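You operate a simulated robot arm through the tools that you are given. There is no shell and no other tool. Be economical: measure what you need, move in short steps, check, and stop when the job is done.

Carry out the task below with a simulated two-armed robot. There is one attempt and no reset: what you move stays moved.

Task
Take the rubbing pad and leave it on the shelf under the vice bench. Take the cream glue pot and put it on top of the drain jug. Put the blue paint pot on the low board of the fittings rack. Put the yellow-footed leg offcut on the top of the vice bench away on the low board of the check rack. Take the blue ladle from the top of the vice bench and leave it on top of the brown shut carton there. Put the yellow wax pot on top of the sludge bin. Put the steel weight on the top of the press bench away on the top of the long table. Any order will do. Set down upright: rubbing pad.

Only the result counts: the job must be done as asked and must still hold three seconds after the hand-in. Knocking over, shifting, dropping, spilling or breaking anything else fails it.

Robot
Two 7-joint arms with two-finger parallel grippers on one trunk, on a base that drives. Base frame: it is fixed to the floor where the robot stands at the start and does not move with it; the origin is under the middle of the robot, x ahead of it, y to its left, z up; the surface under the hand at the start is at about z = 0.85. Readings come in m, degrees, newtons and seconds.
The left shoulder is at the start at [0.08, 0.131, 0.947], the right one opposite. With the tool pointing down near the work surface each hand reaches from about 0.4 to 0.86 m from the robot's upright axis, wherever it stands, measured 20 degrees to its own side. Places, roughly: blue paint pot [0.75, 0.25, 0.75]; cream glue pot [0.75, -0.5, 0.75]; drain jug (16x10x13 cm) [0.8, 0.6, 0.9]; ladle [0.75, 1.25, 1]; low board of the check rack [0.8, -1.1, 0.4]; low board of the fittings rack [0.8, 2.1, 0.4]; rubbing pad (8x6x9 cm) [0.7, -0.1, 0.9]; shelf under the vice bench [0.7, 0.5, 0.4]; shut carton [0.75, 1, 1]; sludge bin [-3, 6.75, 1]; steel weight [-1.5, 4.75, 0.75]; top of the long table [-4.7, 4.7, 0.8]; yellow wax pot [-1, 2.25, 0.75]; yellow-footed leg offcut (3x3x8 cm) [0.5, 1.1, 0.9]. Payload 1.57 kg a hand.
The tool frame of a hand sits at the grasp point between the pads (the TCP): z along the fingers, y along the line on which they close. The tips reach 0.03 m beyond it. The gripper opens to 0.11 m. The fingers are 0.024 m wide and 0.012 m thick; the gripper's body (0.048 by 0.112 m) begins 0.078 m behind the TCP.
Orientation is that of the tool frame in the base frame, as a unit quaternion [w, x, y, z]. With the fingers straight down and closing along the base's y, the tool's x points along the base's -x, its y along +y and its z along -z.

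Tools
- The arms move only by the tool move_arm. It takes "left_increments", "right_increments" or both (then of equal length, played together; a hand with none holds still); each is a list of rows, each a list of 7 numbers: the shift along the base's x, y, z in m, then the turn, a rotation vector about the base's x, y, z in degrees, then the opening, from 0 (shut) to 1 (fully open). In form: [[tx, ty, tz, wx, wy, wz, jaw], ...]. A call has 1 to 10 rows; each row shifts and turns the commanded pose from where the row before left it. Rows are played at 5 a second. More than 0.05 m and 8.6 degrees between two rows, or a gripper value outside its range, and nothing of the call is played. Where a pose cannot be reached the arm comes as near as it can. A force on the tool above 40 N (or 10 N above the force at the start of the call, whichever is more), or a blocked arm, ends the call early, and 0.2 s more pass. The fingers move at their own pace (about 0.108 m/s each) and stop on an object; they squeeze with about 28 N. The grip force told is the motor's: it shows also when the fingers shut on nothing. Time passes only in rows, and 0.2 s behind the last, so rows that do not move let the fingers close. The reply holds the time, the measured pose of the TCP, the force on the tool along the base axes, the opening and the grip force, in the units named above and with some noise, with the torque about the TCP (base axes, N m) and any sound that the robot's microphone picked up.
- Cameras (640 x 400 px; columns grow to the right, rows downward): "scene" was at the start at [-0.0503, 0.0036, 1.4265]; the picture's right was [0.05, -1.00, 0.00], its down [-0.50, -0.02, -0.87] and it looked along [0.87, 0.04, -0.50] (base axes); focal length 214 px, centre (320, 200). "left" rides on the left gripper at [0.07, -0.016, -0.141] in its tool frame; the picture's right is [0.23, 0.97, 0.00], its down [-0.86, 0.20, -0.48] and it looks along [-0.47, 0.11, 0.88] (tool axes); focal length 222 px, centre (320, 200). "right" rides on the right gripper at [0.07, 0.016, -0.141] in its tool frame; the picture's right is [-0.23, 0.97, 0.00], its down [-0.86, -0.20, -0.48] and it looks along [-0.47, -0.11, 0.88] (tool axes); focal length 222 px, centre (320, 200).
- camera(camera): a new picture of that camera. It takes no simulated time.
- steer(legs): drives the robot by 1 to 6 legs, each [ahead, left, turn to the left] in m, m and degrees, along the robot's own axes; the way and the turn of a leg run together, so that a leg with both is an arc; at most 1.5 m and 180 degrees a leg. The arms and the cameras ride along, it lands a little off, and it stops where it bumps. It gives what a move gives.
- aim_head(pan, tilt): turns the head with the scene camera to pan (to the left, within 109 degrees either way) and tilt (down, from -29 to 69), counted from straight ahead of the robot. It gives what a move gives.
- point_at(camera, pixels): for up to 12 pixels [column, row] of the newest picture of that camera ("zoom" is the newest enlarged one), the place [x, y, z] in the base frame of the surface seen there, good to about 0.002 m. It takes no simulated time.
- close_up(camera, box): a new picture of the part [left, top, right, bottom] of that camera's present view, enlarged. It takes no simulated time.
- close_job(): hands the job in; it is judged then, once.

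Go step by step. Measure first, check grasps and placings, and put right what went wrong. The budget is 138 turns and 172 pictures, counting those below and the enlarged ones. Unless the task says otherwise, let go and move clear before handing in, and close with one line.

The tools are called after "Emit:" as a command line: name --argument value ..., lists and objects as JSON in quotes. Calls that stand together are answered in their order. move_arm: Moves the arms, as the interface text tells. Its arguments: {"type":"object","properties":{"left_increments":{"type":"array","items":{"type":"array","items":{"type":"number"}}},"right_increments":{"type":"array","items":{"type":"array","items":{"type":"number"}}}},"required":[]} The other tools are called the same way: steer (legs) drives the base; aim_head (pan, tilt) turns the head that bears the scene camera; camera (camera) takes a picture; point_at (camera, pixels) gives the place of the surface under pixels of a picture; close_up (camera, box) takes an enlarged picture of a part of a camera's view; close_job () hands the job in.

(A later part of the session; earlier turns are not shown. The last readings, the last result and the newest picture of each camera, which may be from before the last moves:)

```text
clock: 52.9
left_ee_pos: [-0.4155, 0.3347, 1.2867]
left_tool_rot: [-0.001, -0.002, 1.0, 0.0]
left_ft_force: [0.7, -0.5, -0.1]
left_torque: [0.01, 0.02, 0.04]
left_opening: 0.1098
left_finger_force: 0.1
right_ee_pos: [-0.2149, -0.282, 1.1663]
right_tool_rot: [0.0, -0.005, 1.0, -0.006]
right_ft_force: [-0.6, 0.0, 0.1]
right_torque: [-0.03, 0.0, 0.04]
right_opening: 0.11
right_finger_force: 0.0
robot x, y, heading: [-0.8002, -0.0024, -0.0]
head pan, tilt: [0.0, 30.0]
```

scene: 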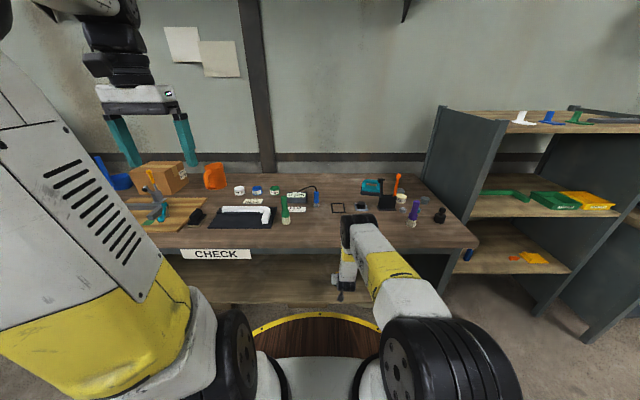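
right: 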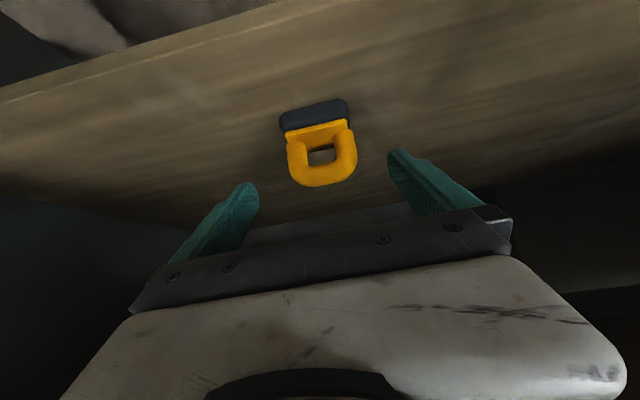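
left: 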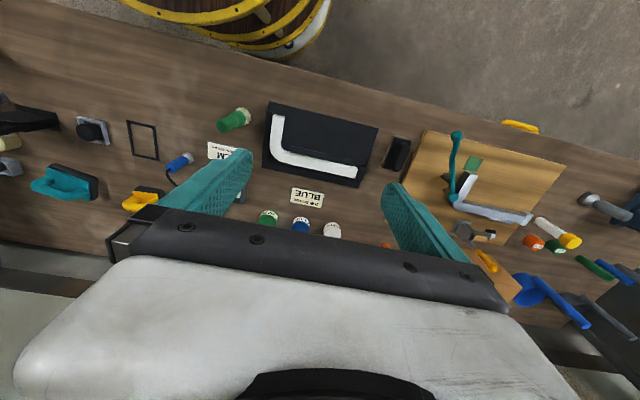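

Returning to the bench to take the cream pot.

Emit:
steer --legs '[[0.78, 0, 0]]'

Emit:
camera --camera "right"

Emit:
camera --camera "left"

```text
clock: 57.1
left_ee_pos: [0.3753, 0.3247, 1.2875]
left_tool_rot: [-0.001, 0.006, 1.0, 0.0]
left_ft_force: [0.0, -1.2, 0.5]
left_torque: [-0.01, -0.01, 0.01]
left_opening: 0.1096
left_finger_force: 0.1
right_ee_pos: [0.5678, -0.2927, 1.1658]
right_tool_rot: [0.002, 0.002, 1.0, -0.006]
right_ft_force: [0.1, 0.1, -0.4]
right_torque: [0.01, -0.01, 0.0]
right_opening: 0.1098
right_finger_force: 0.0
robot x, y, heading: [-0.0173, -0.0045, -0.5]
head pan, tilt: [0.0, 30.0]
```

```text
139 pictures are left
```

right: 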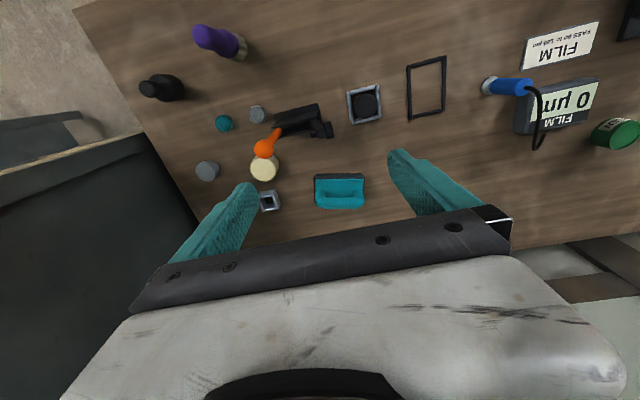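

```text
138 pictures are left
```

left: 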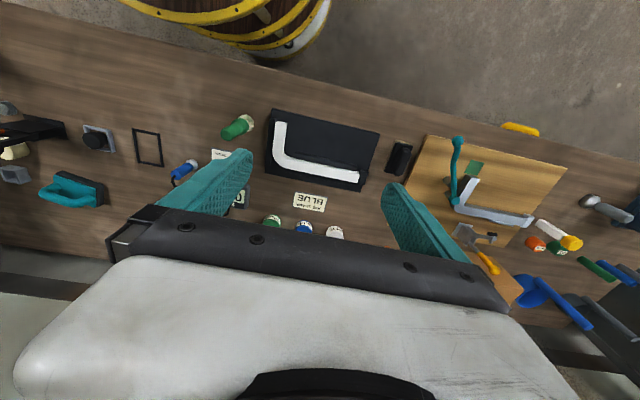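

The cream pot is at right view (264,168), close to an orange-handled scraper. Zooming in and measuring around it.

Emit:
close_up --camera "right" --box '[190, 90, 350, 215]'

Emit:
point_at --camera "right" --pixels '[[264, 172], [253, 168], [277, 168], [264, 180], [264, 150], [272, 138], [270, 202], [207, 171], [224, 124], [258, 115], [300, 120], [320, 185]]'

Emit:
move_arm --left_increments '[[0.04, 0.025, 0.01, 0, 0, 0, 1], [0.04, 0.025, 0.01, 0, 0, 0, 1], [0.04, 0.025, 0.01, 0, 0, 0, 1], [0.04, 0.025, 0.01, 0, 0, 0, 1]]'

Emit:
camera --camera "left"

```text
3.20 times, centred on (270, 152) of right
```

zoom: 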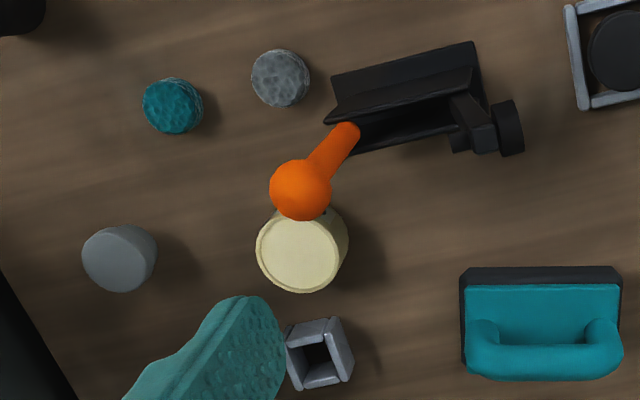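

```text
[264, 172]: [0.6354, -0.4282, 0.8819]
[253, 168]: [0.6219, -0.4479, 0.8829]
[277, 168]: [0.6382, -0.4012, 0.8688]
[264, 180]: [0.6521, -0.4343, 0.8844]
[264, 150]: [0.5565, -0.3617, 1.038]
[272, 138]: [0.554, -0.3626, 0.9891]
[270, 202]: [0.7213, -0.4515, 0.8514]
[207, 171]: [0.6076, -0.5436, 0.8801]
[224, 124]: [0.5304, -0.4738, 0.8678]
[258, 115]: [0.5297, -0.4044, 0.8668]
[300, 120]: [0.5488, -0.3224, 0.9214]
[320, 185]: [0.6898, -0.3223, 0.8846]
```

```text
clock: 58.1
left_ee_pos: [0.5359, 0.4276, 1.3251]
left_tool_rot: [-0.001, 0.004, 1.0, 0.0]
left_ft_force: [-0.4, -0.8, 0.6]
left_torque: [0.04, -0.04, 0.0]
left_opening: 0.1101
left_finger_force: 0.1
right_ee_pos: [0.567, -0.2924, 1.1663]
right_tool_rot: [0.002, 0.002, 1.0, -0.006]
right_ft_force: [0.0, -0.2, 1.3]
right_torque: [0.01, -0.03, 0.02]
right_opening: 0.1099
right_finger_force: 0.0
robot x, y, heading: [-0.0167, -0.0012, -0.6]
head pan, tilt: [0.0, 30.0]
```

```text
136 pictures are left
```

left: 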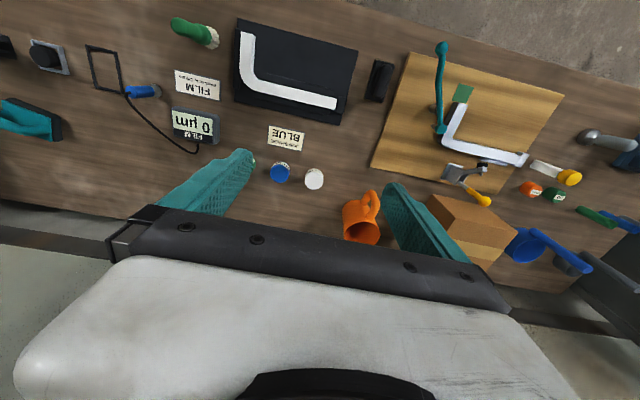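

Cream pot centre is about (0.632,-0.426). Now zooming on the jug mouth (left view 362,225).

Emit:
close_up --camera "left" --box '[320, 170, 420, 250]'

Emit:
point_at --camera "left" --pixels '[[362, 232], [355, 230], [369, 232], [362, 225], [346, 228], [378, 232], [362, 241], [362, 214], [350, 240], [376, 240]]'

```text
5.00 times, centred on (370, 210) of left
```

zoom: 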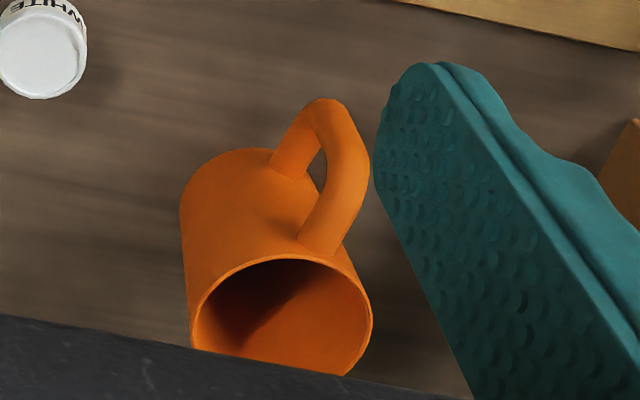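

```text
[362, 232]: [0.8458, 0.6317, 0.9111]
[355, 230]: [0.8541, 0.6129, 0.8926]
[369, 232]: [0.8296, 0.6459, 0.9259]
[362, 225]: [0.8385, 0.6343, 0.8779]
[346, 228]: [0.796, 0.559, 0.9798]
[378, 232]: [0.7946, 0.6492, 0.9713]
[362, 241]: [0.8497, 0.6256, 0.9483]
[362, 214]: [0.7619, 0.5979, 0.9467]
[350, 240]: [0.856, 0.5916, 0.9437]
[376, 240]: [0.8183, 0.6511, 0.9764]
```

The jug is hollow (inner about 9 cm wide, rim z 0.98), so the pot will rest down in it; I'll grip it with the fingertips. First I'll yaw the right hand so its camera stays away from the orange handle knob at (0.556,-0.362).

Emit:
move_arm --right_increments '[[0.0065, -0.0135, 0, 0, 0, 8.5, 1], [0.0065, -0.0135, 0, 0, 0, 8.5, 1], [0.0065, -0.0135, 0, 0, 0, 8.5, 1], [0.0065, -0.0135, 0, 0, 0, 8.5, 1], [0.0065, -0.0135, 0, 0, 0, 8.5, 1], [0.0065, -0.0135, 0, 0, 0, 8.5, 1], [0.0065, -0.0135, 0, 0, 0, 8.5, 1], [0.0065, -0.0135, 0, 0, 0, 8.5, 1], [0.0065, -0.0135, 0, 0, 0, 8.5, 1], [0.0065, -0.0135, 0, 0, 0, 8.5, 1]]'

Emit:
move_arm --right_increments '[[0, 0, 0, 0, 0, 8.5, 1], [0, 0, 0, 0, 0, 8.5, 1], [0, 0, 0, 0, 0, 0, 0.7], [0, 0, 0, 0, 0, 0, 0.7]]'

Emit:
camera --camera "right"

Emit:
camera --camera "scene"

```text
clock: 60.4
left_ee_pos: [0.5364, 0.4268, 1.3268]
left_tool_rot: [0.0, 0.005, 1.0, 0.0]
left_ft_force: [0.3, 0.4, 0.4]
left_torque: [0.0, 0.02, 0.01]
left_opening: 0.1097
left_finger_force: 0.1
right_ee_pos: [0.6317, -0.4266, 1.1651]
right_tool_rot: [0.005, -0.674, 0.739, -0.003]
right_ft_force: [-0.2, -0.4, 0.0]
right_torque: [0.03, -0.04, -0.04]
right_opening: 0.1102
right_finger_force: 0.0
robot x, y, heading: [-0.0196, -0.0078, -0.6]
head pan, tilt: [0.0, 30.0]
```

```text
clock: 61.4
left_ee_pos: [0.537, 0.4256, 1.3271]
left_tool_rot: [0.0, 0.006, 1.0, 0.0]
left_ft_force: [0.9, -1.0, 0.1]
left_torque: [0.0, -0.04, -0.03]
left_opening: 0.1101
left_finger_force: 0.0
right_ee_pos: [0.6334, -0.4284, 1.1663]
right_tool_rot: [-0.007, 0.775, -0.631, 0.002]
right_ft_force: [0.9, -0.2, 0.1]
right_torque: [0.0, 0.01, 0.03]
right_opening: 0.0769
right_finger_force: 0.0
robot x, y, heading: [-0.0177, -0.0022, -0.4]
head pan, tilt: [0.0, 30.0]
```

```text
134 pictures are left
```

right: 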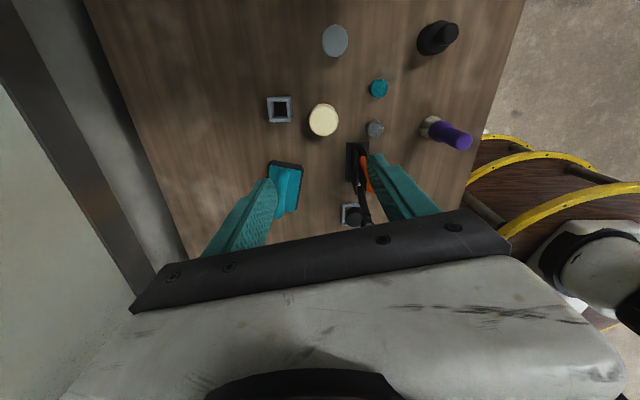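

```text
133 pictures are left
```

scene: 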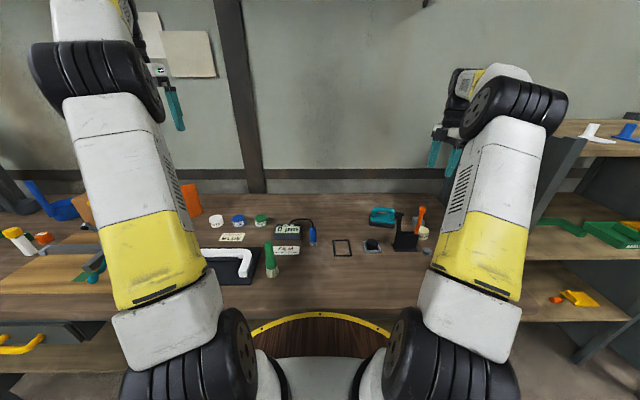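

The yaw is right and the pot (323,120) is now clear of the knob. Measuring its rim from here.

Emit:
point_at --camera "right" --pixels '[[323, 118], [310, 118], [336, 116], [323, 106], [322, 130], [366, 165], [370, 185], [280, 108], [500, 150]]'

```text
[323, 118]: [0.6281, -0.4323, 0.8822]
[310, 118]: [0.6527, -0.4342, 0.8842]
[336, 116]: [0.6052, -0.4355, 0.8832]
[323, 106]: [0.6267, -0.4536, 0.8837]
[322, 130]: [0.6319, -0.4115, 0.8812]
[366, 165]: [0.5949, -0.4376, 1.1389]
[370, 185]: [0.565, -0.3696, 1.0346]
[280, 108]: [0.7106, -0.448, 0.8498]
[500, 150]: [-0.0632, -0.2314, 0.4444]
```

Pot centre (0.629,-0.433), 5 cm wide. Descending to grip with the tips.

Emit:
move_arm --right_increments '[[-0.004, -0.005, -0.039, 0, 0, 0, 0.75], [0, 0, -0.039, 0, 0, 0, 0.75], [0, 0, -0.039, 0, 0, 0, 0.75], [0, 0, -0.039, 0, 0, 0, 0.75], [0, 0, -0.039, 0, 0, 0, 0.75], [0, 0, -0.039, 0, 0, 0, 0.75], [0, 0, -0.037, 0, 0, 0, 0.75], [0, 0, 0, 0, 0, 0, 0.75]]'

Emit:
camera --camera "right"

```text
clock: 63.1
left_ee_pos: [0.5374, 0.425, 1.3263]
left_tool_rot: [0.0, 0.005, 1.0, 0.0]
left_ft_force: [0.2, 0.7, -0.7]
left_torque: [-0.02, 0.0, 0.03]
left_opening: 0.1101
left_finger_force: 0.0
right_ee_pos: [0.6285, -0.4338, 0.8948]
right_tool_rot: [-0.007, 0.776, -0.631, 0.003]
right_ft_force: [0.3, 1.0, 0.5]
right_torque: [0.02, 0.0, 0.02]
right_opening: 0.0826
right_finger_force: 0.0
robot x, y, heading: [-0.0182, -0.0054, -0.6]
head pan, tilt: [0.0, 30.0]
```

```text
132 pictures are left
```

right: 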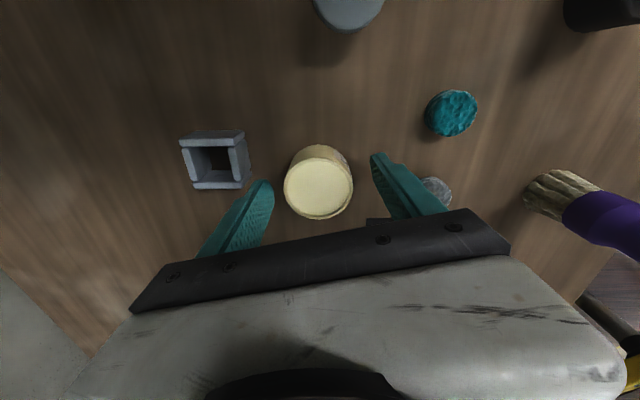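

Pot sits centrally between the fingers. Closing and lifting.

Emit:
move_arm --right_increments '[[0, 0, 0, 0, 0, 0, 0], [0, 0, 0, 0, 0, 0, 0], [0, 0, 0, 0, 0, 0, 0], [0, 0, 0.02, 0, 0, 0, 0], [0, 0, 0.04, 0, 0, 0, 0], [0, 0, 0.045, 0, 0, 0, 0], [0, 0, 0.045, 0, 0, 0, 0], [0, 0, 0.045, 0, 0, 0, 0], [0, 0, 0.045, 0, 0, 0, 0], [0, 0, 0.045, 0, 0, 0, 0]]'

Emit:
camera --camera "right"

Emit:
aim_head --pan 50 --tilt 35

Emit:
camera --camera "scene"

```text
clock: 65.3
left_ee_pos: [0.5377, 0.4256, 1.3271]
left_tool_rot: [0.0, 0.005, 1.0, 0.0]
left_ft_force: [-0.4, -0.6, -1.3]
left_torque: [0.02, 0.0, -0.03]
left_opening: 0.1099
left_finger_force: 0.0
right_ee_pos: [0.6291, -0.4332, 1.1774]
right_tool_rot: [-0.005, 0.776, -0.631, 0.002]
right_ft_force: [0.3, 0.9, -2.9]
right_torque: [0.01, 0.04, -0.01]
right_opening: 0.053
right_finger_force: 28.3
robot x, y, heading: [-0.0176, -0.008, -0.9]
head pan, tilt: [0.0, 30.0]
```

```text
131 pictures are left
```

right: 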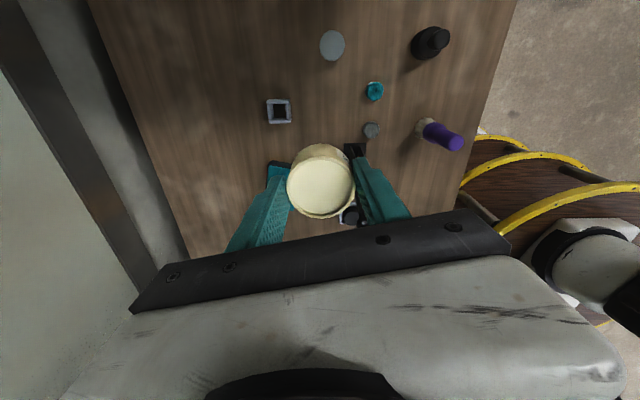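

```text
clock: 66.5
left_ee_pos: [0.5373, 0.4255, 1.3259]
left_tool_rot: [0.0, 0.006, 1.0, 0.001]
left_ft_force: [-0.6, -0.7, -0.7]
left_torque: [0.0, -0.04, -0.01]
left_opening: 0.11
left_finger_force: 0.2
right_ee_pos: [0.6285, -0.4324, 1.1795]
right_tool_rot: [-0.006, 0.775, -0.632, 0.003]
right_ft_force: [-0.5, -0.2, -2.3]
right_torque: [-0.03, 0.01, 0.02]
right_opening: 0.053
right_finger_force: 27.9
robot x, y, heading: [-0.0146, -0.0029, -0.6]
head pan, tilt: [50.0, 35.0]
```

```text
130 pictures are left
```

scene: 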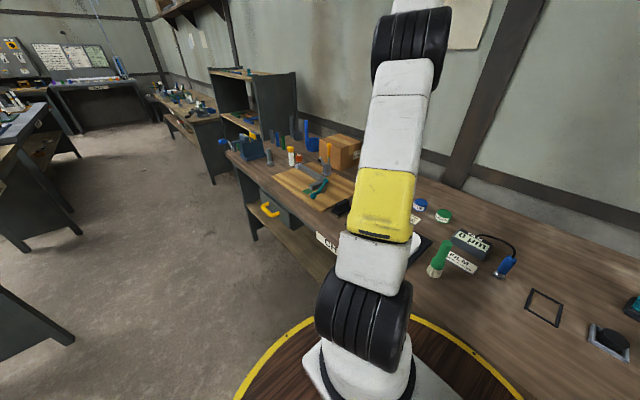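

Cream pot held (0.053). While here I'll also take the blue pot with the left hand, slanted 45° for the rack later: moving to its pre-grasp.

Emit:
move_arm --left_increments '[[0.011, -0.0105, -0.0445, 0, -5.6, 0, 0.75], [0.011, -0.0105, -0.0445, 0, -5.6, 0, 0.75], [0.011, -0.0105, -0.0445, 0, -5.6, 0, 0.75], [0.011, -0.0105, -0.0445, 0, -5.6, 0, 0.75], [0.011, -0.0105, -0.0445, 0, -5.6, 0, 0.75], [0.011, -0.0105, -0.0445, 0, -5.6, 0, 0.75], [0.011, -0.0105, -0.0445, 0, -5.6, 0, 0.75], [0.011, -0.0105, -0.0445, 0, -5.6, 0, 0.75], [0, 0, 0, 0, 0, 0, 0.75]]'

Emit:
camera --camera "left"

```text
clock: 68.5
left_ee_pos: [0.6212, 0.341, 0.9676]
left_tool_rot: [0.38, 0.004, 0.925, 0.002]
left_ft_force: [-0.2, -0.3, -0.2]
left_torque: [-0.01, 0.0, 0.0]
left_opening: 0.0826
left_finger_force: 0.0
right_ee_pos: [0.6283, -0.4319, 1.1783]
right_tool_rot: [-0.006, 0.776, -0.631, 0.003]
right_ft_force: [0.6, -0.4, -2.0]
right_torque: [0.01, -0.01, -0.04]
right_opening: 0.053
right_finger_force: 28.0
robot x, y, heading: [-0.0167, -0.0042, -0.5]
head pan, tilt: [50.0, 35.0]
```

```text
129 pictures are left
```

left: 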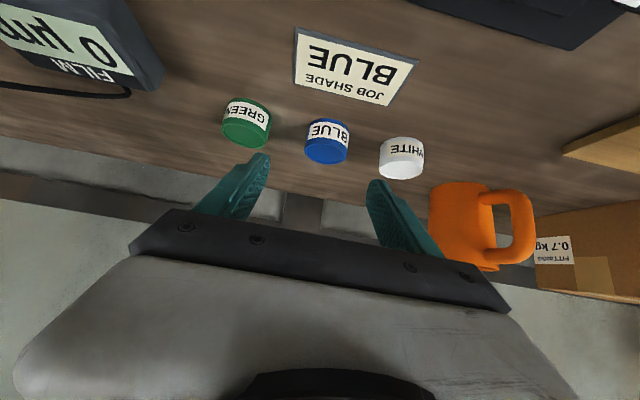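

Emit:
point_at --camera "left" --pixels '[[326, 150], [306, 150], [347, 152], [324, 161], [330, 122], [244, 135], [402, 168], [383, 165]]'

```text
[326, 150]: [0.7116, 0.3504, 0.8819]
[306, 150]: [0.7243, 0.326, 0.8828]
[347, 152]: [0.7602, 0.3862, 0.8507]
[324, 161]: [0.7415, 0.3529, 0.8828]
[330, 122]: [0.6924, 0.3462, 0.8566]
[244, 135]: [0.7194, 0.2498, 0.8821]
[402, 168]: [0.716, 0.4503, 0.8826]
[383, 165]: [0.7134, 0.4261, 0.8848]
```

Blue pot centre is about (0.717,0.350). Advancing and gripping.

Emit:
move_arm --left_increments '[[0.01, 0.009, -0.009, 0, 0, 0, 0.75], [0.0273, 0, -0.025, 0, 0, 0, 0.75], [0.0273, 0, -0.025, 0, 0, 0, 0.75], [0.0273, 0, -0.024, 0, 0, 0, 0.75], [0, 0, 0, 0, 0, 0, 0.75]]'

Emit:
camera --camera "left"

```text
clock: 69.7
left_ee_pos: [0.7155, 0.3529, 0.8872]
left_tool_rot: [0.381, 0.005, 0.925, 0.002]
left_ft_force: [0.4, 0.5, -0.4]
left_torque: [0.01, -0.01, -0.02]
left_opening: 0.0827
left_finger_force: 0.0
right_ee_pos: [0.6283, -0.4322, 1.1783]
right_tool_rot: [-0.005, 0.776, -0.631, 0.003]
right_ft_force: [-0.5, 0.1, -2.3]
right_torque: [0.0, 0.0, 0.02]
right_opening: 0.0528
right_finger_force: 28.5
robot x, y, heading: [-0.0183, -0.0049, -0.5]
head pan, tilt: [50.0, 35.0]
```

```text
128 pictures are left
```

left: 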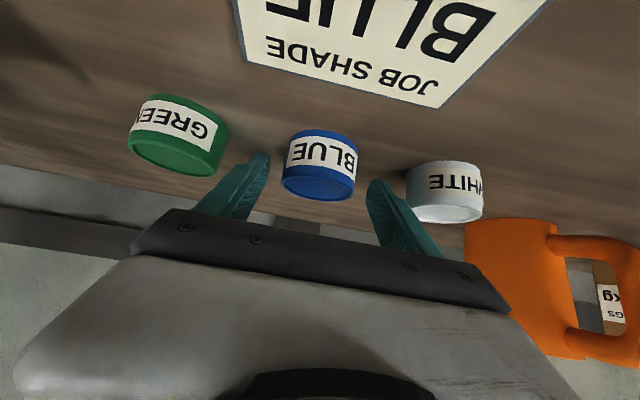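

Blue pot is between the fingers with clearance to the neighbours. Dropping 4 mm, closing, lifting gently.

Emit:
move_arm --left_increments '[[0, -0.002, -0.004, 0, 0, 0, 0.75], [0, 0, 0, 0, 0, 0, 0], [0, 0, 0, 0, 0, 0, 0], [0, 0, 0, 0, 0, 0, 0], [0, 0, 0.01, 0, 0, 0, 0], [0, 0, 0.02, 0, 0, 0, 0], [0, 0, 0.03, 0, 0, 0, 0], [0, 0, 0.03, 0, 0, 0, 0], [0, 0, 0.03, 0, 0, 0, 0]]'

Emit:
camera --camera "left"

```text
clock: 71.7
left_ee_pos: [0.7149, 0.3491, 1.0034]
left_tool_rot: [0.38, 0.004, 0.925, 0.002]
left_ft_force: [0.6, 0.5, -2.6]
left_torque: [-0.01, 0.0, 0.0]
left_opening: 0.0518
left_finger_force: 28.7
right_ee_pos: [0.6284, -0.4327, 1.1789]
right_tool_rot: [-0.005, 0.775, -0.632, 0.002]
right_ft_force: [-0.2, 0.2, -2.1]
right_torque: [-0.03, 0.02, 0.02]
right_opening: 0.0531
right_finger_force: 27.9
robot x, y, heading: [-0.0156, -0.003, -0.4]
head pan, tilt: [50.0, 35.0]
```

```text
127 pictures are left
```

left: 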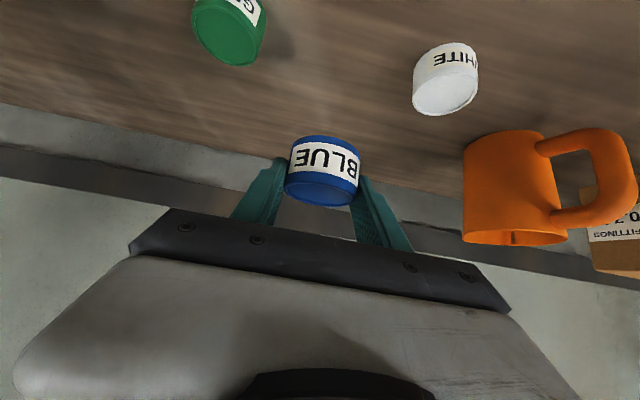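

Both pots are held. Measuring the robot's own base rim (scene 280,340) against the bench, and raising the left hand for the sideways drive.

Emit:
point_at --camera "scene" --pixels '[[275, 345], [420, 320], [470, 350], [500, 375], [310, 368], [345, 265]]'

Emit:
move_arm --left_increments '[[-0.03, 0, 0.035, 0, 0, 0, 0], [-0.03, 0, 0.035, 0, 0, 0, 0], [-0.03, 0, 0.035, 0, 0, 0, 0], [-0.03, 0, 0.035, 0, 0, 0, 0], [-0.03, 0, 0.035, 0, 0, 0, 0], [-0.03, 0, 0.035, 0, 0, 0, 0], [-0.02, 0, 0.035, 0, 0, 0, 0]]'

```text
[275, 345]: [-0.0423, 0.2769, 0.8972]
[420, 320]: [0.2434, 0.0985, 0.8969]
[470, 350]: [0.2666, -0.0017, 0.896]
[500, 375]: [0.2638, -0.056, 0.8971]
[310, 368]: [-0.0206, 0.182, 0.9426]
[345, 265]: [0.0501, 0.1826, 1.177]
```

```text
clock: 73.3
left_ee_pos: [0.5142, 0.3473, 1.249]
left_tool_rot: [0.381, 0.005, 0.924, 0.001]
left_ft_force: [-0.3, 0.1, -3.0]
left_torque: [-0.03, 0.01, -0.01]
left_opening: 0.0518
left_finger_force: 27.9
right_ee_pos: [0.6277, -0.4329, 1.1787]
right_tool_rot: [-0.007, 0.776, -0.631, 0.002]
right_ft_force: [0.7, 0.1, -1.8]
right_torque: [-0.03, 0.0, 0.01]
right_opening: 0.0529
right_finger_force: 28.2
robot x, y, heading: [-0.0197, -0.0066, -0.5]
head pan, tilt: [50.0, 35.0]
```

Base rim radius is about 0.285 and the bench front is at 0.308, so I'll back off a little before driving sideways to the jug.

Emit:
steer --legs '[[-0.1, 0, 0.5], [0, 0.735, 0], [0.1, 0, 0]]'

Emit:
aim_head --pan -5 --tilt 30

Emit:
camera --camera "scene"

Emit:
camera --camera "right"

```text
clock: 78.8
left_ee_pos: [0.5105, 1.0894, 1.2485]
left_tool_rot: [0.381, -0.002, 0.925, 0.005]
left_ft_force: [0.3, 0.3, -2.2]
left_torque: [-0.04, 0.0, -0.03]
left_opening: 0.0517
left_finger_force: 27.6
right_ee_pos: [0.6365, 0.3107, 1.179]
right_tool_rot: [-0.006, 0.78, -0.626, 0.003]
right_ft_force: [0.0, 0.2, -1.8]
right_torque: [0.01, -0.02, 0.0]
right_opening: 0.0532
right_finger_force: 27.7
robot x, y, heading: [-0.014, 0.7272, 0.4]
head pan, tilt: [50.0, 35.0]
```

```text
clock: 80.1
left_ee_pos: [0.5109, 1.0891, 1.2496]
left_tool_rot: [0.381, -0.003, 0.925, 0.005]
left_ft_force: [-0.8, 0.0, -2.6]
left_torque: [0.0, 0.04, -0.01]
left_opening: 0.0517
left_finger_force: 28.3
right_ee_pos: [0.6367, 0.3117, 1.1778]
right_tool_rot: [-0.006, 0.78, -0.625, 0.002]
right_ft_force: [-0.2, 0.0, -2.3]
right_torque: [-0.03, 0.01, 0.02]
right_opening: 0.0532
right_finger_force: 27.7
robot x, y, heading: [-0.0127, 0.7305, 0.2]
head pan, tilt: [-5.0, 30.0]
```

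```text
126 pictures are left
```

scene: 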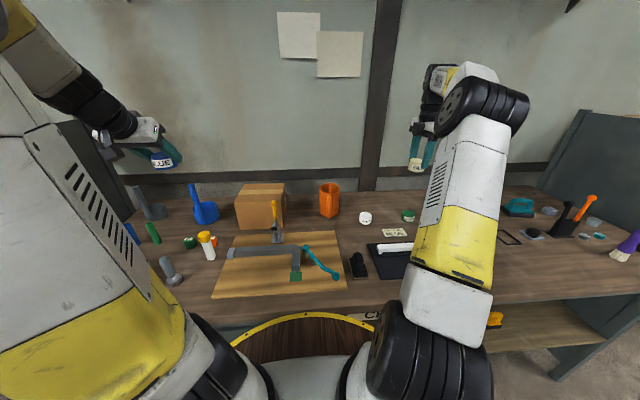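

```text
125 pictures are left
```

right: 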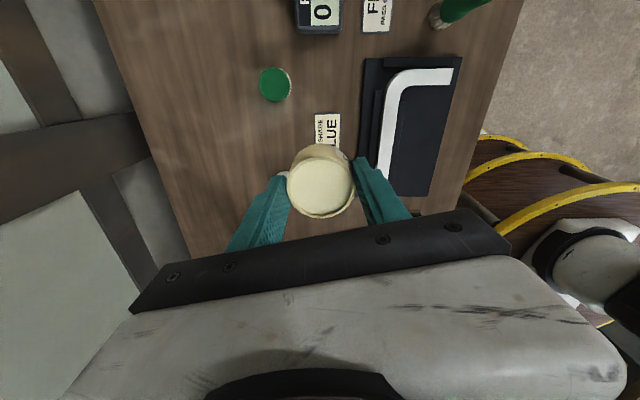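

The jug is ahead at scene (330,200). Measuring its rim, ladle and carton from here.

Emit:
close_up --camera "scene" --box '[110, 165, 350, 315]'

Emit:
point_at --camera "scene" --pixels '[[319, 186], [338, 186], [328, 182], [329, 193], [330, 205], [260, 187], [240, 184], [283, 184], [252, 198], [203, 212], [195, 188], [210, 250]]'

Emit:
move_arm --right_increments '[[0.02, 0.035, 0, 0, 0, 0, 0], [0.02, 0.035, 0, 0, 0, 0, 0], [0.02, 0.035, 0, 0, 0, 0, 0], [0.02, 0.035, 0, 0, 0, 0, 0], [0.02, 0.035, 0, 0, 0, 0, 0], [0.02, 0.035, 0, 0, 0, 0, 0], [0.02, 0.035, 0, 0, 0, 0, 0]]'

Emit:
camera --camera "right"

```text
2.67 times, centred on (230, 240) of scene
```

zoom: 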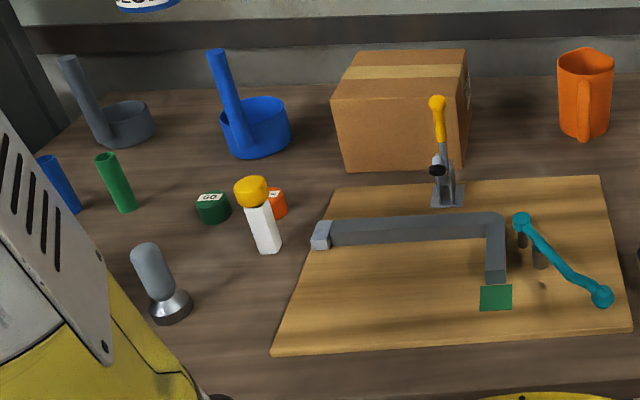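

```text
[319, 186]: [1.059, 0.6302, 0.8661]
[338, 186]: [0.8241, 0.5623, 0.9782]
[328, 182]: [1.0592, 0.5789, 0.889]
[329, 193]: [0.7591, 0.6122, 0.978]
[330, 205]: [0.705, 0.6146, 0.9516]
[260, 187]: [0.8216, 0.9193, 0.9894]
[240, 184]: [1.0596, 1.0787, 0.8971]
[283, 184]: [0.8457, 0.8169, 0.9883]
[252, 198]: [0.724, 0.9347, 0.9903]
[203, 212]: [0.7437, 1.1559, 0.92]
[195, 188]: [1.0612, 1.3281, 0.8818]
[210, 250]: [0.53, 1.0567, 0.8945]
```

```text
clock: 81.7
left_ee_pos: [0.5097, 1.0893, 1.2481]
left_tool_rot: [0.381, -0.002, 0.925, 0.005]
left_ft_force: [-0.4, -0.2, -2.6]
left_torque: [0.01, 0.03, 0.03]
left_opening: 0.0517
left_finger_force: 28.6
right_ee_pos: [0.7394, 0.5322, 1.1665]
right_tool_rot: [-0.006, 0.78, -0.626, 0.002]
right_ft_force: [-1.9, -0.4, -2.2]
right_torque: [0.06, -0.02, -0.02]
right_opening: 0.0528
right_finger_force: 27.8
right hand out of reach, approached as far as the arm can: row 5, 6, 7
robot x, y, heading: [-0.0157, 0.7287, 0.1]
head pan, tilt: [-5.0, 30.0]
```

```text
123 pictures are left
```

right: 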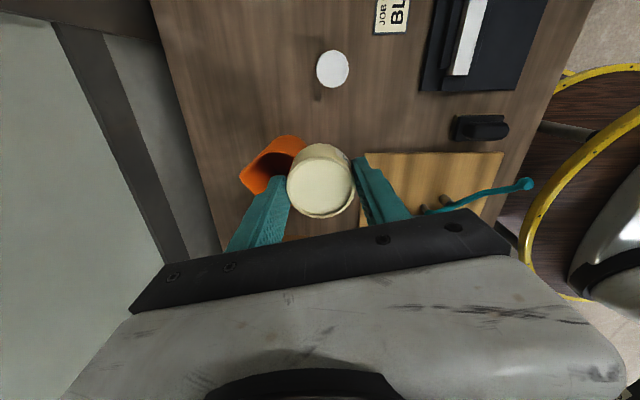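

The right arm hits its reach limit at this height. I'll edge the base 2 cm forward and lower the hand, which gives more reach.

Emit:
steer --legs '[[0.02, 0, 0]]'

Emit:
move_arm --right_increments '[[0, 0, -0.03, 0, 0, 0, 0], [0, 0, -0.03, 0, 0, 0, 0], [0, 0, -0.03, 0, 0, 0, 0], [0, 0, -0.02, 0, 0, 0, 0]]'

Emit:
camera --camera "right"

```text
clock: 82.5
left_ee_pos: [0.5304, 1.0901, 1.2493]
left_tool_rot: [0.381, -0.002, 0.924, 0.005]
left_ft_force: [-0.1, -0.4, -3.1]
left_torque: [0.02, 0.02, -0.03]
left_opening: 0.0517
left_finger_force: 27.8
right_ee_pos: [0.7594, 0.5345, 1.166]
right_tool_rot: [-0.005, 0.78, -0.626, 0.002]
right_ft_force: [-0.5, -0.3, -2.0]
right_torque: [-0.01, -0.04, 0.02]
right_opening: 0.0529
right_finger_force: 27.9
robot x, y, heading: [0.0055, 0.7297, 0.2]
head pan, tilt: [-5.0, 30.0]
```

```text
clock: 83.5
left_ee_pos: [0.532, 1.0904, 1.2485]
left_tool_rot: [0.38, -0.002, 0.925, 0.005]
left_ft_force: [0.0, -0.1, -1.6]
left_torque: [-0.01, 0.02, -0.03]
left_opening: 0.0515
left_finger_force: 28.1
right_ee_pos: [0.7972, 0.5315, 1.0673]
right_tool_rot: [-0.004, 0.78, -0.626, 0.002]
right_ft_force: [0.3, -0.7, -3.2]
right_torque: [-0.02, -0.04, 0.02]
right_opening: 0.0529
right_finger_force: 27.8
right hand out of reach, approached as far as the arm can: row 1, 2, 3, 4
robot x, y, heading: [0.0053, 0.734, 0.3]
head pan, tilt: [-5.0, 30.0]
```

```text
122 pictures are left
```

right: 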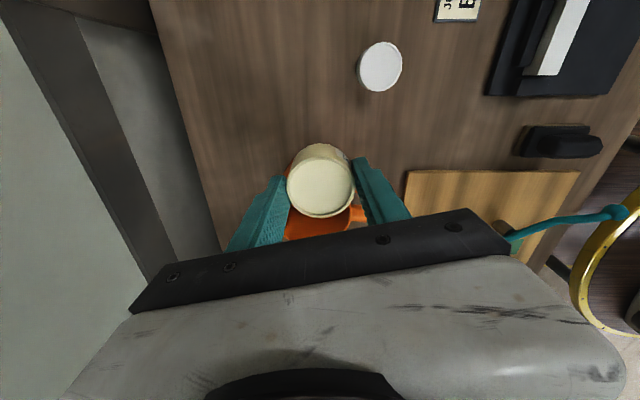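

Now at (0.797,0.532,1.067), clear above the rim. Shifting toward the jug centre.

Emit:
move_arm --right_increments '[[0, 0.02, 0, 0, 0, 0, 0], [0, 0.025, 0, 0, 0, 0, 0], [0, 0, 0, 0, 0, 0, 0]]'

```text
clock: 84.3
left_ee_pos: [0.5311, 1.0904, 1.2483]
left_tool_rot: [0.381, -0.002, 0.925, 0.006]
left_ft_force: [0.1, 0.3, -1.8]
left_torque: [0.04, -0.01, 0.0]
left_opening: 0.0517
left_finger_force: 27.7
right_ee_pos: [0.7994, 0.5777, 1.0662]
right_tool_rot: [-0.005, 0.78, -0.626, 0.001]
right_ft_force: [0.0, -0.4, -2.3]
right_torque: [0.0, 0.06, -0.02]
right_opening: 0.0532
right_finger_force: 28.6
robot x, y, heading: [0.0041, 0.7332, 0.2]
head pan, tilt: [-5.0, 30.0]
```

Commands follow; final centring over the jug mouth.

Emit:
move_arm --right_increments '[[0.009, 0.026, 0, 0, 0, 0, 0], [0, 0, 0, 0, 0, 0, 0]]'

Emit:
camera --camera "right"

Emit:
close_up --camera "scene" --box '[240, 120, 440, 245]'

```text
clock: 84.9
left_ee_pos: [0.5313, 1.0895, 1.2485]
left_tool_rot: [0.382, -0.002, 0.924, 0.005]
left_ft_force: [0.1, -0.6, -2.4]
left_torque: [-0.01, 0.02, -0.01]
left_opening: 0.052
left_finger_force: 28.0
right_ee_pos: [0.8006, 0.6042, 1.066]
right_tool_rot: [-0.005, 0.781, -0.625, 0.002]
right_ft_force: [-0.5, 1.4, -2.6]
right_torque: [-0.04, -0.01, -0.03]
right_opening: 0.0529
right_finger_force: 27.8
right hand out of reach, approached as far as the arm can: row 1
robot x, y, heading: [0.0031, 0.7301, 0.3]
head pan, tilt: [-5.0, 30.0]
```

```text
121 pictures are left
```

right: 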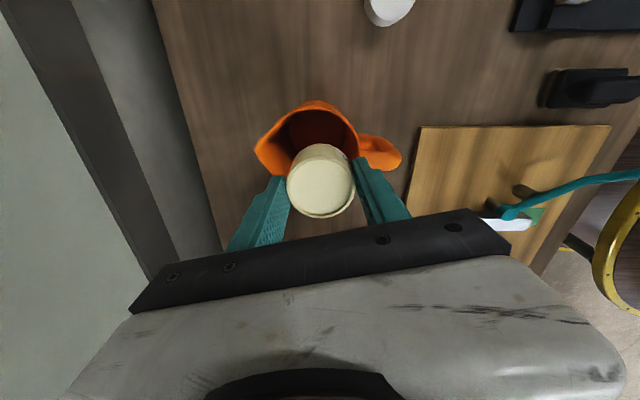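

```text
3.20 times, centred on (340, 182) of scene
```

zoom: 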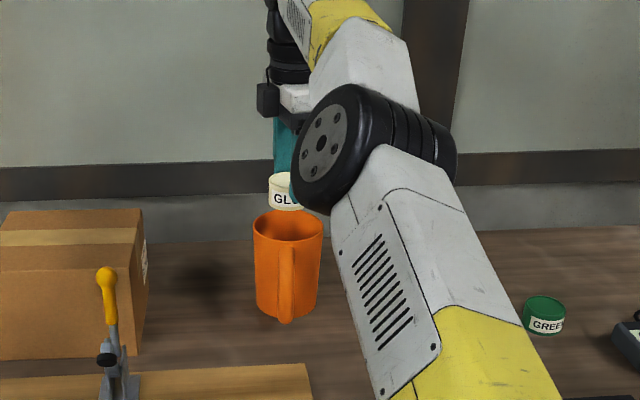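

The pot is nearly over the jug mouth. Measuring the rim in this view to centre exactly.

Emit:
point_at --camera "right" --pixels '[[316, 106], [340, 108], [357, 125], [280, 122], [262, 150], [270, 170], [325, 200], [325, 120], [300, 135]]'

```text
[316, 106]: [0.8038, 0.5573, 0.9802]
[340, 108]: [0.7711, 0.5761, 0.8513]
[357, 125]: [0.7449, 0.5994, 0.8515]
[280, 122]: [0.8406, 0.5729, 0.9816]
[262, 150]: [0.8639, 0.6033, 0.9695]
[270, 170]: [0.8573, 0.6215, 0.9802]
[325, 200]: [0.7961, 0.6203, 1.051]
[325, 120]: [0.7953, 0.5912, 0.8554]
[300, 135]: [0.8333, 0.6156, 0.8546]
```

Jug centre (0.806,0.603), inside floor z 0.855. Lowering with a 5 mm forward correction.

Emit:
move_arm --right_increments '[[0.002, -0.001, -0.02, 0, 0, 0, 0], [0.003, 0, -0.015, 0, 0, 0, 0], [0, 0, 0, 0, 0, 0, 0]]'

Emit:
camera --camera "right"

```text
clock: 85.7
left_ee_pos: [0.532, 1.0901, 1.2481]
left_tool_rot: [0.381, -0.002, 0.925, 0.005]
left_ft_force: [0.3, -0.4, -2.2]
left_torque: [-0.01, -0.01, 0.0]
left_opening: 0.0516
left_finger_force: 27.9
right_ee_pos: [0.8059, 0.6048, 1.0317]
right_tool_rot: [-0.006, 0.78, -0.626, 0.002]
right_ft_force: [0.5, 0.2, -3.1]
right_torque: [0.0, 0.01, -0.06]
right_opening: 0.0528
right_finger_force: 28.0
robot x, y, heading: [0.0055, 0.733, 0.3]
head pan, tilt: [-5.0, 30.0]
```

```text
119 pictures are left
```

right: 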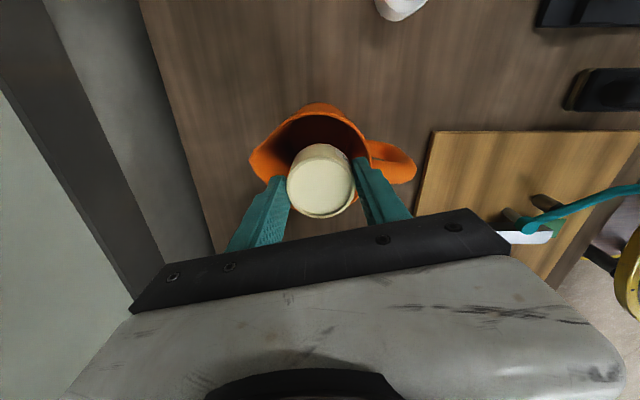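

Centred. Lowering the pot into the jug mouth in small steps.

Emit:
move_arm --right_increments '[[0, -0.001, -0.025, 0, 0, 0, 0], [0, 0, -0.025, 0, 0, 0, 0], [0, 0, -0.02, 0, 0, 0, 0], [0, 0, -0.02, 0, 0, 0, 0], [0, 0, 0, 0, 0, 0, 0]]'

Emit:
camera --camera "right"

```text
clock: 86.2
left_ee_pos: [0.5307, 1.0907, 1.249]
left_tool_rot: [0.381, -0.003, 0.924, 0.005]
left_ft_force: [0.2, 0.2, -2.6]
left_torque: [0.0, -0.03, -0.02]
left_opening: 0.0515
left_finger_force: 28.1
right_ee_pos: [0.807, 0.6036, 1.0116]
right_tool_rot: [-0.01, 0.779, -0.627, 0.008]
right_ft_force: [-0.4, 0.6, 11.5]
right_torque: [-0.1, 0.45, -0.07]
right_opening: 0.0528
right_finger_force: 28.0
robot x, y, heading: [0.0033, 0.7322, 0.3]
head pan, tilt: [-5.0, 30.0]
stopped in row 2 (right hand): the force on the tool passed its limit at 84 N (the readings are from after the stop); the commanded pose is now the measured one
```

```text
118 pictures are left
```

right: 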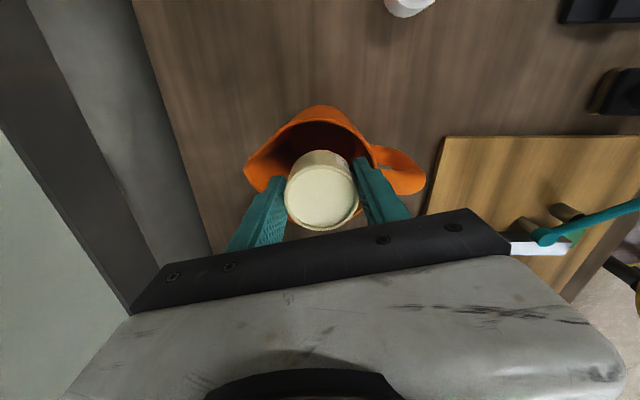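

The -x finger met the rim (torque shows contact about 4 cm toward the handle). Raising and re-measuring the mouth.

Emit:
move_arm --right_increments '[[0, 0, 0.02, 0, 0, 0, 0], [0, 0, 0.03, 0, 0, 0, 0], [0, 0, 0, 0, 0, 0, 0]]'

Emit:
close_up --camera "right" --box '[230, 80, 430, 230]'

Emit:
close_up --camera "scene" --box '[290, 160, 370, 220]'

```text
clock: 87.0
left_ee_pos: [0.5315, 1.0909, 1.2482]
left_tool_rot: [0.381, -0.003, 0.924, 0.004]
left_ft_force: [0.3, 1.0, -2.9]
left_torque: [-0.02, -0.02, 0.0]
left_opening: 0.0516
left_finger_force: 27.0
right_ee_pos: [0.808, 0.6024, 1.0578]
right_tool_rot: [-0.01, 0.78, -0.626, 0.007]
right_ft_force: [-0.3, 0.9, -2.9]
right_torque: [-0.04, 0.01, 0.0]
right_opening: 0.0533
right_finger_force: 27.9
robot x, y, heading: [0.0077, 0.7301, 0.4]
head pan, tilt: [-5.0, 30.0]
```

```text
2.67 times, centred on (330, 155) of right
```

zoom: 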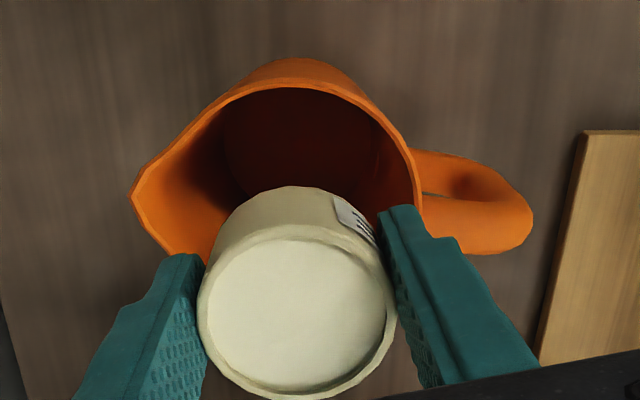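

```text
6.67 times, centred on (330, 190) of scene
```

zoom: 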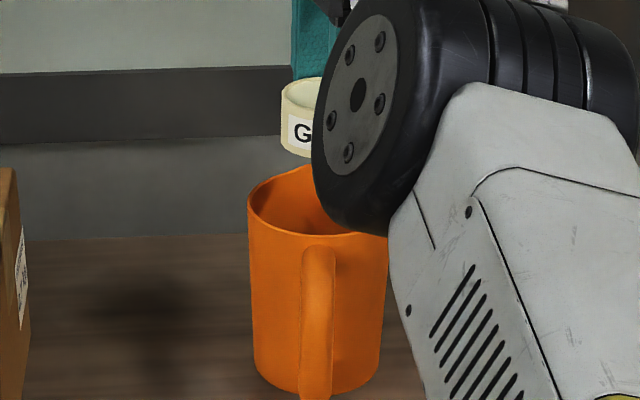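

The pot was pushed up in the fingers and the tips stopped exactly at rim height, which suggests the mouth is solid at z 0.98. Checking whether the pot is level in the grip.

Emit:
point_at --camera "right" --pixels '[[321, 196], [321, 176], [321, 216], [300, 198], [342, 194], [335, 160], [310, 165]]'

Emit:
close_up --camera "scene" --box '[300, 140, 380, 190]'

```text
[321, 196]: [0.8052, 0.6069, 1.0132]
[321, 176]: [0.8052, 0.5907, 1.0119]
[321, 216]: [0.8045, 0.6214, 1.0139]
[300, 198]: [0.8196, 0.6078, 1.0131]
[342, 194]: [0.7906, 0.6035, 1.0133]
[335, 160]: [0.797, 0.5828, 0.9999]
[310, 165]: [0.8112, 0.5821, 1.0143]
```

```text
8.00 times, centred on (340, 165) of scene
```

zoom: 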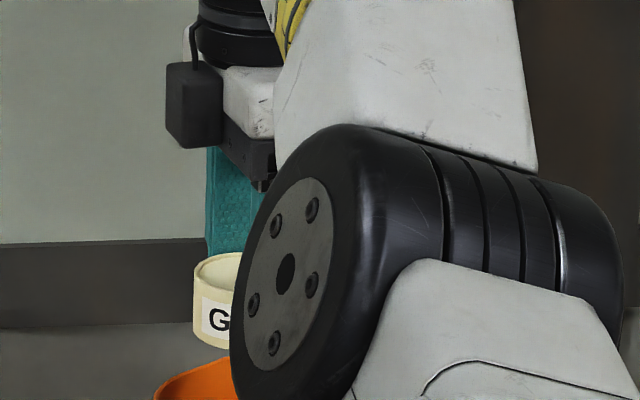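

Those points (from the contact picture) put the lid at 1.013 with the pot bottom at 0.982 — so the jug top behaves as closed at the rim and the pot can stand on it. Lowering softly to contact.

Emit:
move_arm --right_increments '[[-0.001, 0.001, -0.02, 0, 0, 0, 0], [0, 0, -0.015, 0, 0, 0, 0], [0, 0, -0.006, 0, 0, 0, 0], [0, 0, -0.003, 0, 0, 0, 0], [0, 0, 0, 0, 0, 0, 0]]'

```text
clock: 88.2
left_ee_pos: [0.5314, 1.0885, 1.2492]
left_tool_rot: [0.381, -0.003, 0.925, 0.005]
left_ft_force: [-0.3, -0.7, -2.2]
left_torque: [-0.01, 0.04, 0.01]
left_opening: 0.0516
left_finger_force: 27.4
right_ee_pos: [0.8151, 0.6045, 1.0168]
right_tool_rot: [-0.011, 0.779, -0.627, 0.006]
right_ft_force: [0.2, -0.6, -3.1]
right_torque: [-0.02, 0.0, 0.01]
right_opening: 0.053
right_finger_force: 28.3
right hand out of reach, approached as far as the arm can: row 2
robot x, y, heading: [0.0077, 0.7306, -0.0]
head pan, tilt: [-5.0, 30.0]
```

Correcting x back to centre and lowering the last millimetres.

Emit:
move_arm --right_increments '[[-0.007, 0, 0, 0, 0, 0, 0], [0, 0, -0.002, 0, 0, 0, 0], [0, 0, -0.002, 0, 0, 0, 0], [0, 0, 0, 0, 0, 0, 0]]'

Emit:
camera --camera "right"

```text
clock: 89.2
left_ee_pos: [0.532, 1.0895, 1.2495]
left_tool_rot: [0.381, -0.002, 0.924, 0.004]
left_ft_force: [0.3, -0.8, -3.3]
left_torque: [-0.03, -0.05, 0.03]
left_opening: 0.0517
left_finger_force: 28.1
right_ee_pos: [0.8155, 0.603, 1.0119]
right_tool_rot: [-0.009, 0.779, -0.627, 0.005]
right_ft_force: [0.2, 0.3, -2.6]
right_torque: [0.0, 0.0, -0.01]
right_opening: 0.0534
right_finger_force: 28.4
right hand out of reach, approached as far as the arm can: row 1
robot x, y, heading: [0.0052, 0.7323, 0.1]
head pan, tilt: [-5.0, 30.0]
```

```text
114 pictures are left
```

right: 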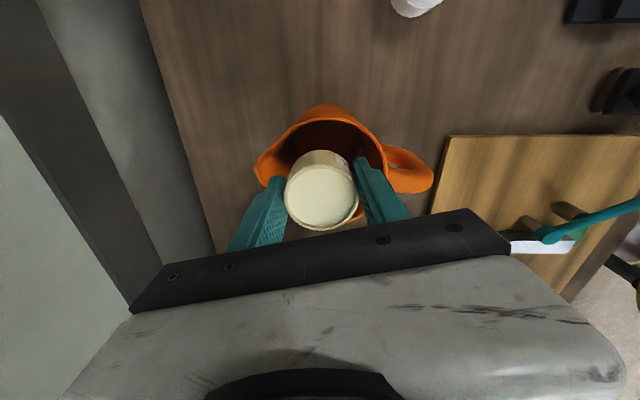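

No contact yet at z 1.012, and x is 8 mm too far. Correcting again and descending by 2 mm steps.

Emit:
move_arm --right_increments '[[-0.008, 0, 0, 0, 0, 0, 0], [0, 0, -0.002, 0, 0, 0, 0], [0, 0, -0.002, 0, 0, 0, 0], [0, 0, -0.002, 0, 0, 0, 0], [0, 0, 0, 0, 0, 0, 0]]'

Emit:
camera --camera "right"

```text
clock: 90.4
left_ee_pos: [0.5288, 1.0908, 1.2491]
left_tool_rot: [0.381, -0.003, 0.925, 0.004]
left_ft_force: [-0.1, 0.3, -2.2]
left_torque: [-0.03, 0.04, -0.02]
left_opening: 0.0518
left_finger_force: 28.0
right_ee_pos: [0.8157, 0.6038, 1.0111]
right_tool_rot: [-0.012, 0.779, -0.627, 0.006]
right_ft_force: [-3.2, 0.6, 15.5]
right_torque: [-0.15, 0.67, -0.03]
right_opening: 0.0531
right_finger_force: 28.0
right hand out of reach, approached as far as the arm can: row 1
robot x, y, heading: [0.0073, 0.7334, -0.0]
head pan, tilt: [-5.0, 30.0]
```

```text
113 pictures are left
```

right: 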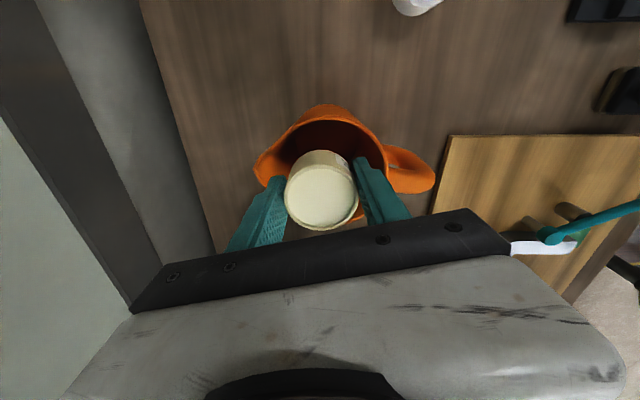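

Contact happens at the tilted -x fingertip at rim level, which again indicates a solid top. I'll rise a little, take out the 1.5° tilt and bring x back.

Emit:
move_arm --right_increments '[[0, 0, 0.01, 0, 0, 0, 0], [-0.005, 0, 0.005, -0.6, 1.4, 0, 0], [-0.01, 0, 0, 0, 0, 0, 0], [0, 0, 0, 0, 0, 0, 0]]'

```text
clock: 91.4
left_ee_pos: [0.5307, 1.0905, 1.249]
left_tool_rot: [0.381, -0.002, 0.924, 0.004]
left_ft_force: [0.2, -0.1, -3.4]
left_torque: [-0.01, 0.01, 0.02]
left_opening: 0.0519
left_finger_force: 27.9
right_ee_pos: [0.8069, 0.604, 1.0239]
right_tool_rot: [0.002, 0.779, -0.627, 0.0]
right_ft_force: [0.2, 0.1, -1.9]
right_torque: [-0.01, 0.01, 0.0]
right_opening: 0.0533
right_finger_force: 27.9
right hand out of reach, approached as far as the arm can: row 3
robot x, y, heading: [0.0039, 0.7283, 0.0]
head pan, tilt: [-5.0, 30.0]
```

Level and centred now. Descending gently to contact.

Emit:
move_arm --right_increments '[[0, 0, -0.005, 0, 0, 0, 0], [0, 0, -0.004, 0, 0, 0, 0], [0, 0, -0.002, 0, 0, 0, 0], [0, 0, -0.002, 0, 0, 0, 0], [0, 0, 0, 0, 0, 0, 0]]'

Emit:
camera --camera "right"

Emit:
point_at --camera "right" --pixels '[[321, 196], [321, 176], [321, 216], [300, 198], [342, 194], [316, 108]]'

```text
clock: 92.6
left_ee_pos: [0.5316, 1.0899, 1.2484]
left_tool_rot: [0.381, -0.002, 0.925, 0.004]
left_ft_force: [-0.4, -0.1, -1.4]
left_torque: [-0.02, -0.01, -0.01]
left_opening: 0.0517
left_finger_force: 28.3
right_ee_pos: [0.8086, 0.6045, 1.0129]
right_tool_rot: [0.002, 0.78, -0.626, 0.0]
right_ft_force: [0.3, 0.3, -2.8]
right_torque: [-0.03, 0.01, 0.0]
right_opening: 0.0531
right_finger_force: 28.1
right hand out of reach, approached as far as the arm can: row 4
robot x, y, heading: [0.0064, 0.7318, -0.0]
head pan, tilt: [-5.0, 30.0]
```

```text
112 pictures are left
```

right: 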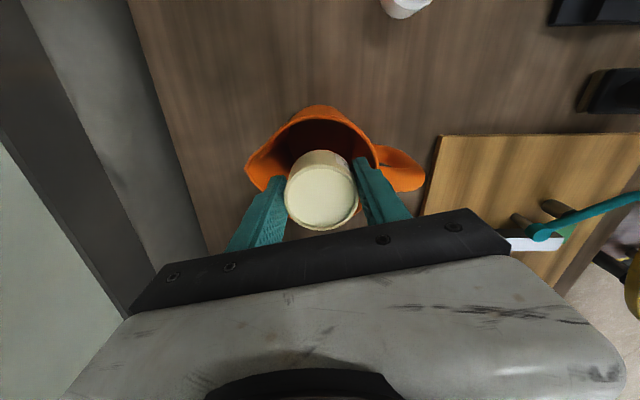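

```text
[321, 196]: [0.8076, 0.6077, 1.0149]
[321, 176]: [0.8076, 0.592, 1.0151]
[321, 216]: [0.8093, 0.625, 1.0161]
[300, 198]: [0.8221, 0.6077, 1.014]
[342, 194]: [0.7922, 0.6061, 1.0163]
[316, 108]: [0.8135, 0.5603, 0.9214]
```

Pot is level at lid z 1.015, centred over the jug. Lowering the last few millimetres until the force changes.

Emit:
move_arm --right_increments '[[0, -0.003, -0.002, 0, 0, 0, 0], [0, 0, -0.002, 0, 0, 0, 0], [0, 0, 0, 0, 0, 0, 0]]'

```text
clock: 93.4
left_ee_pos: [0.5302, 1.0907, 1.2488]
left_tool_rot: [0.382, -0.002, 0.924, 0.004]
left_ft_force: [0.4, 0.6, -2.2]
left_torque: [0.02, 0.01, 0.01]
left_opening: 0.0517
left_finger_force: 28.1
right_ee_pos: [0.8101, 0.6021, 1.0108]
right_tool_rot: [0.001, 0.779, -0.627, 0.001]
right_ft_force: [-2.1, -2.0, 9.9]
right_torque: [0.04, 0.24, -0.01]
right_opening: 0.0531
right_finger_force: 27.9
robot x, y, heading: [0.0057, 0.7305, 0.0]
head pan, tilt: [-5.0, 30.0]
```

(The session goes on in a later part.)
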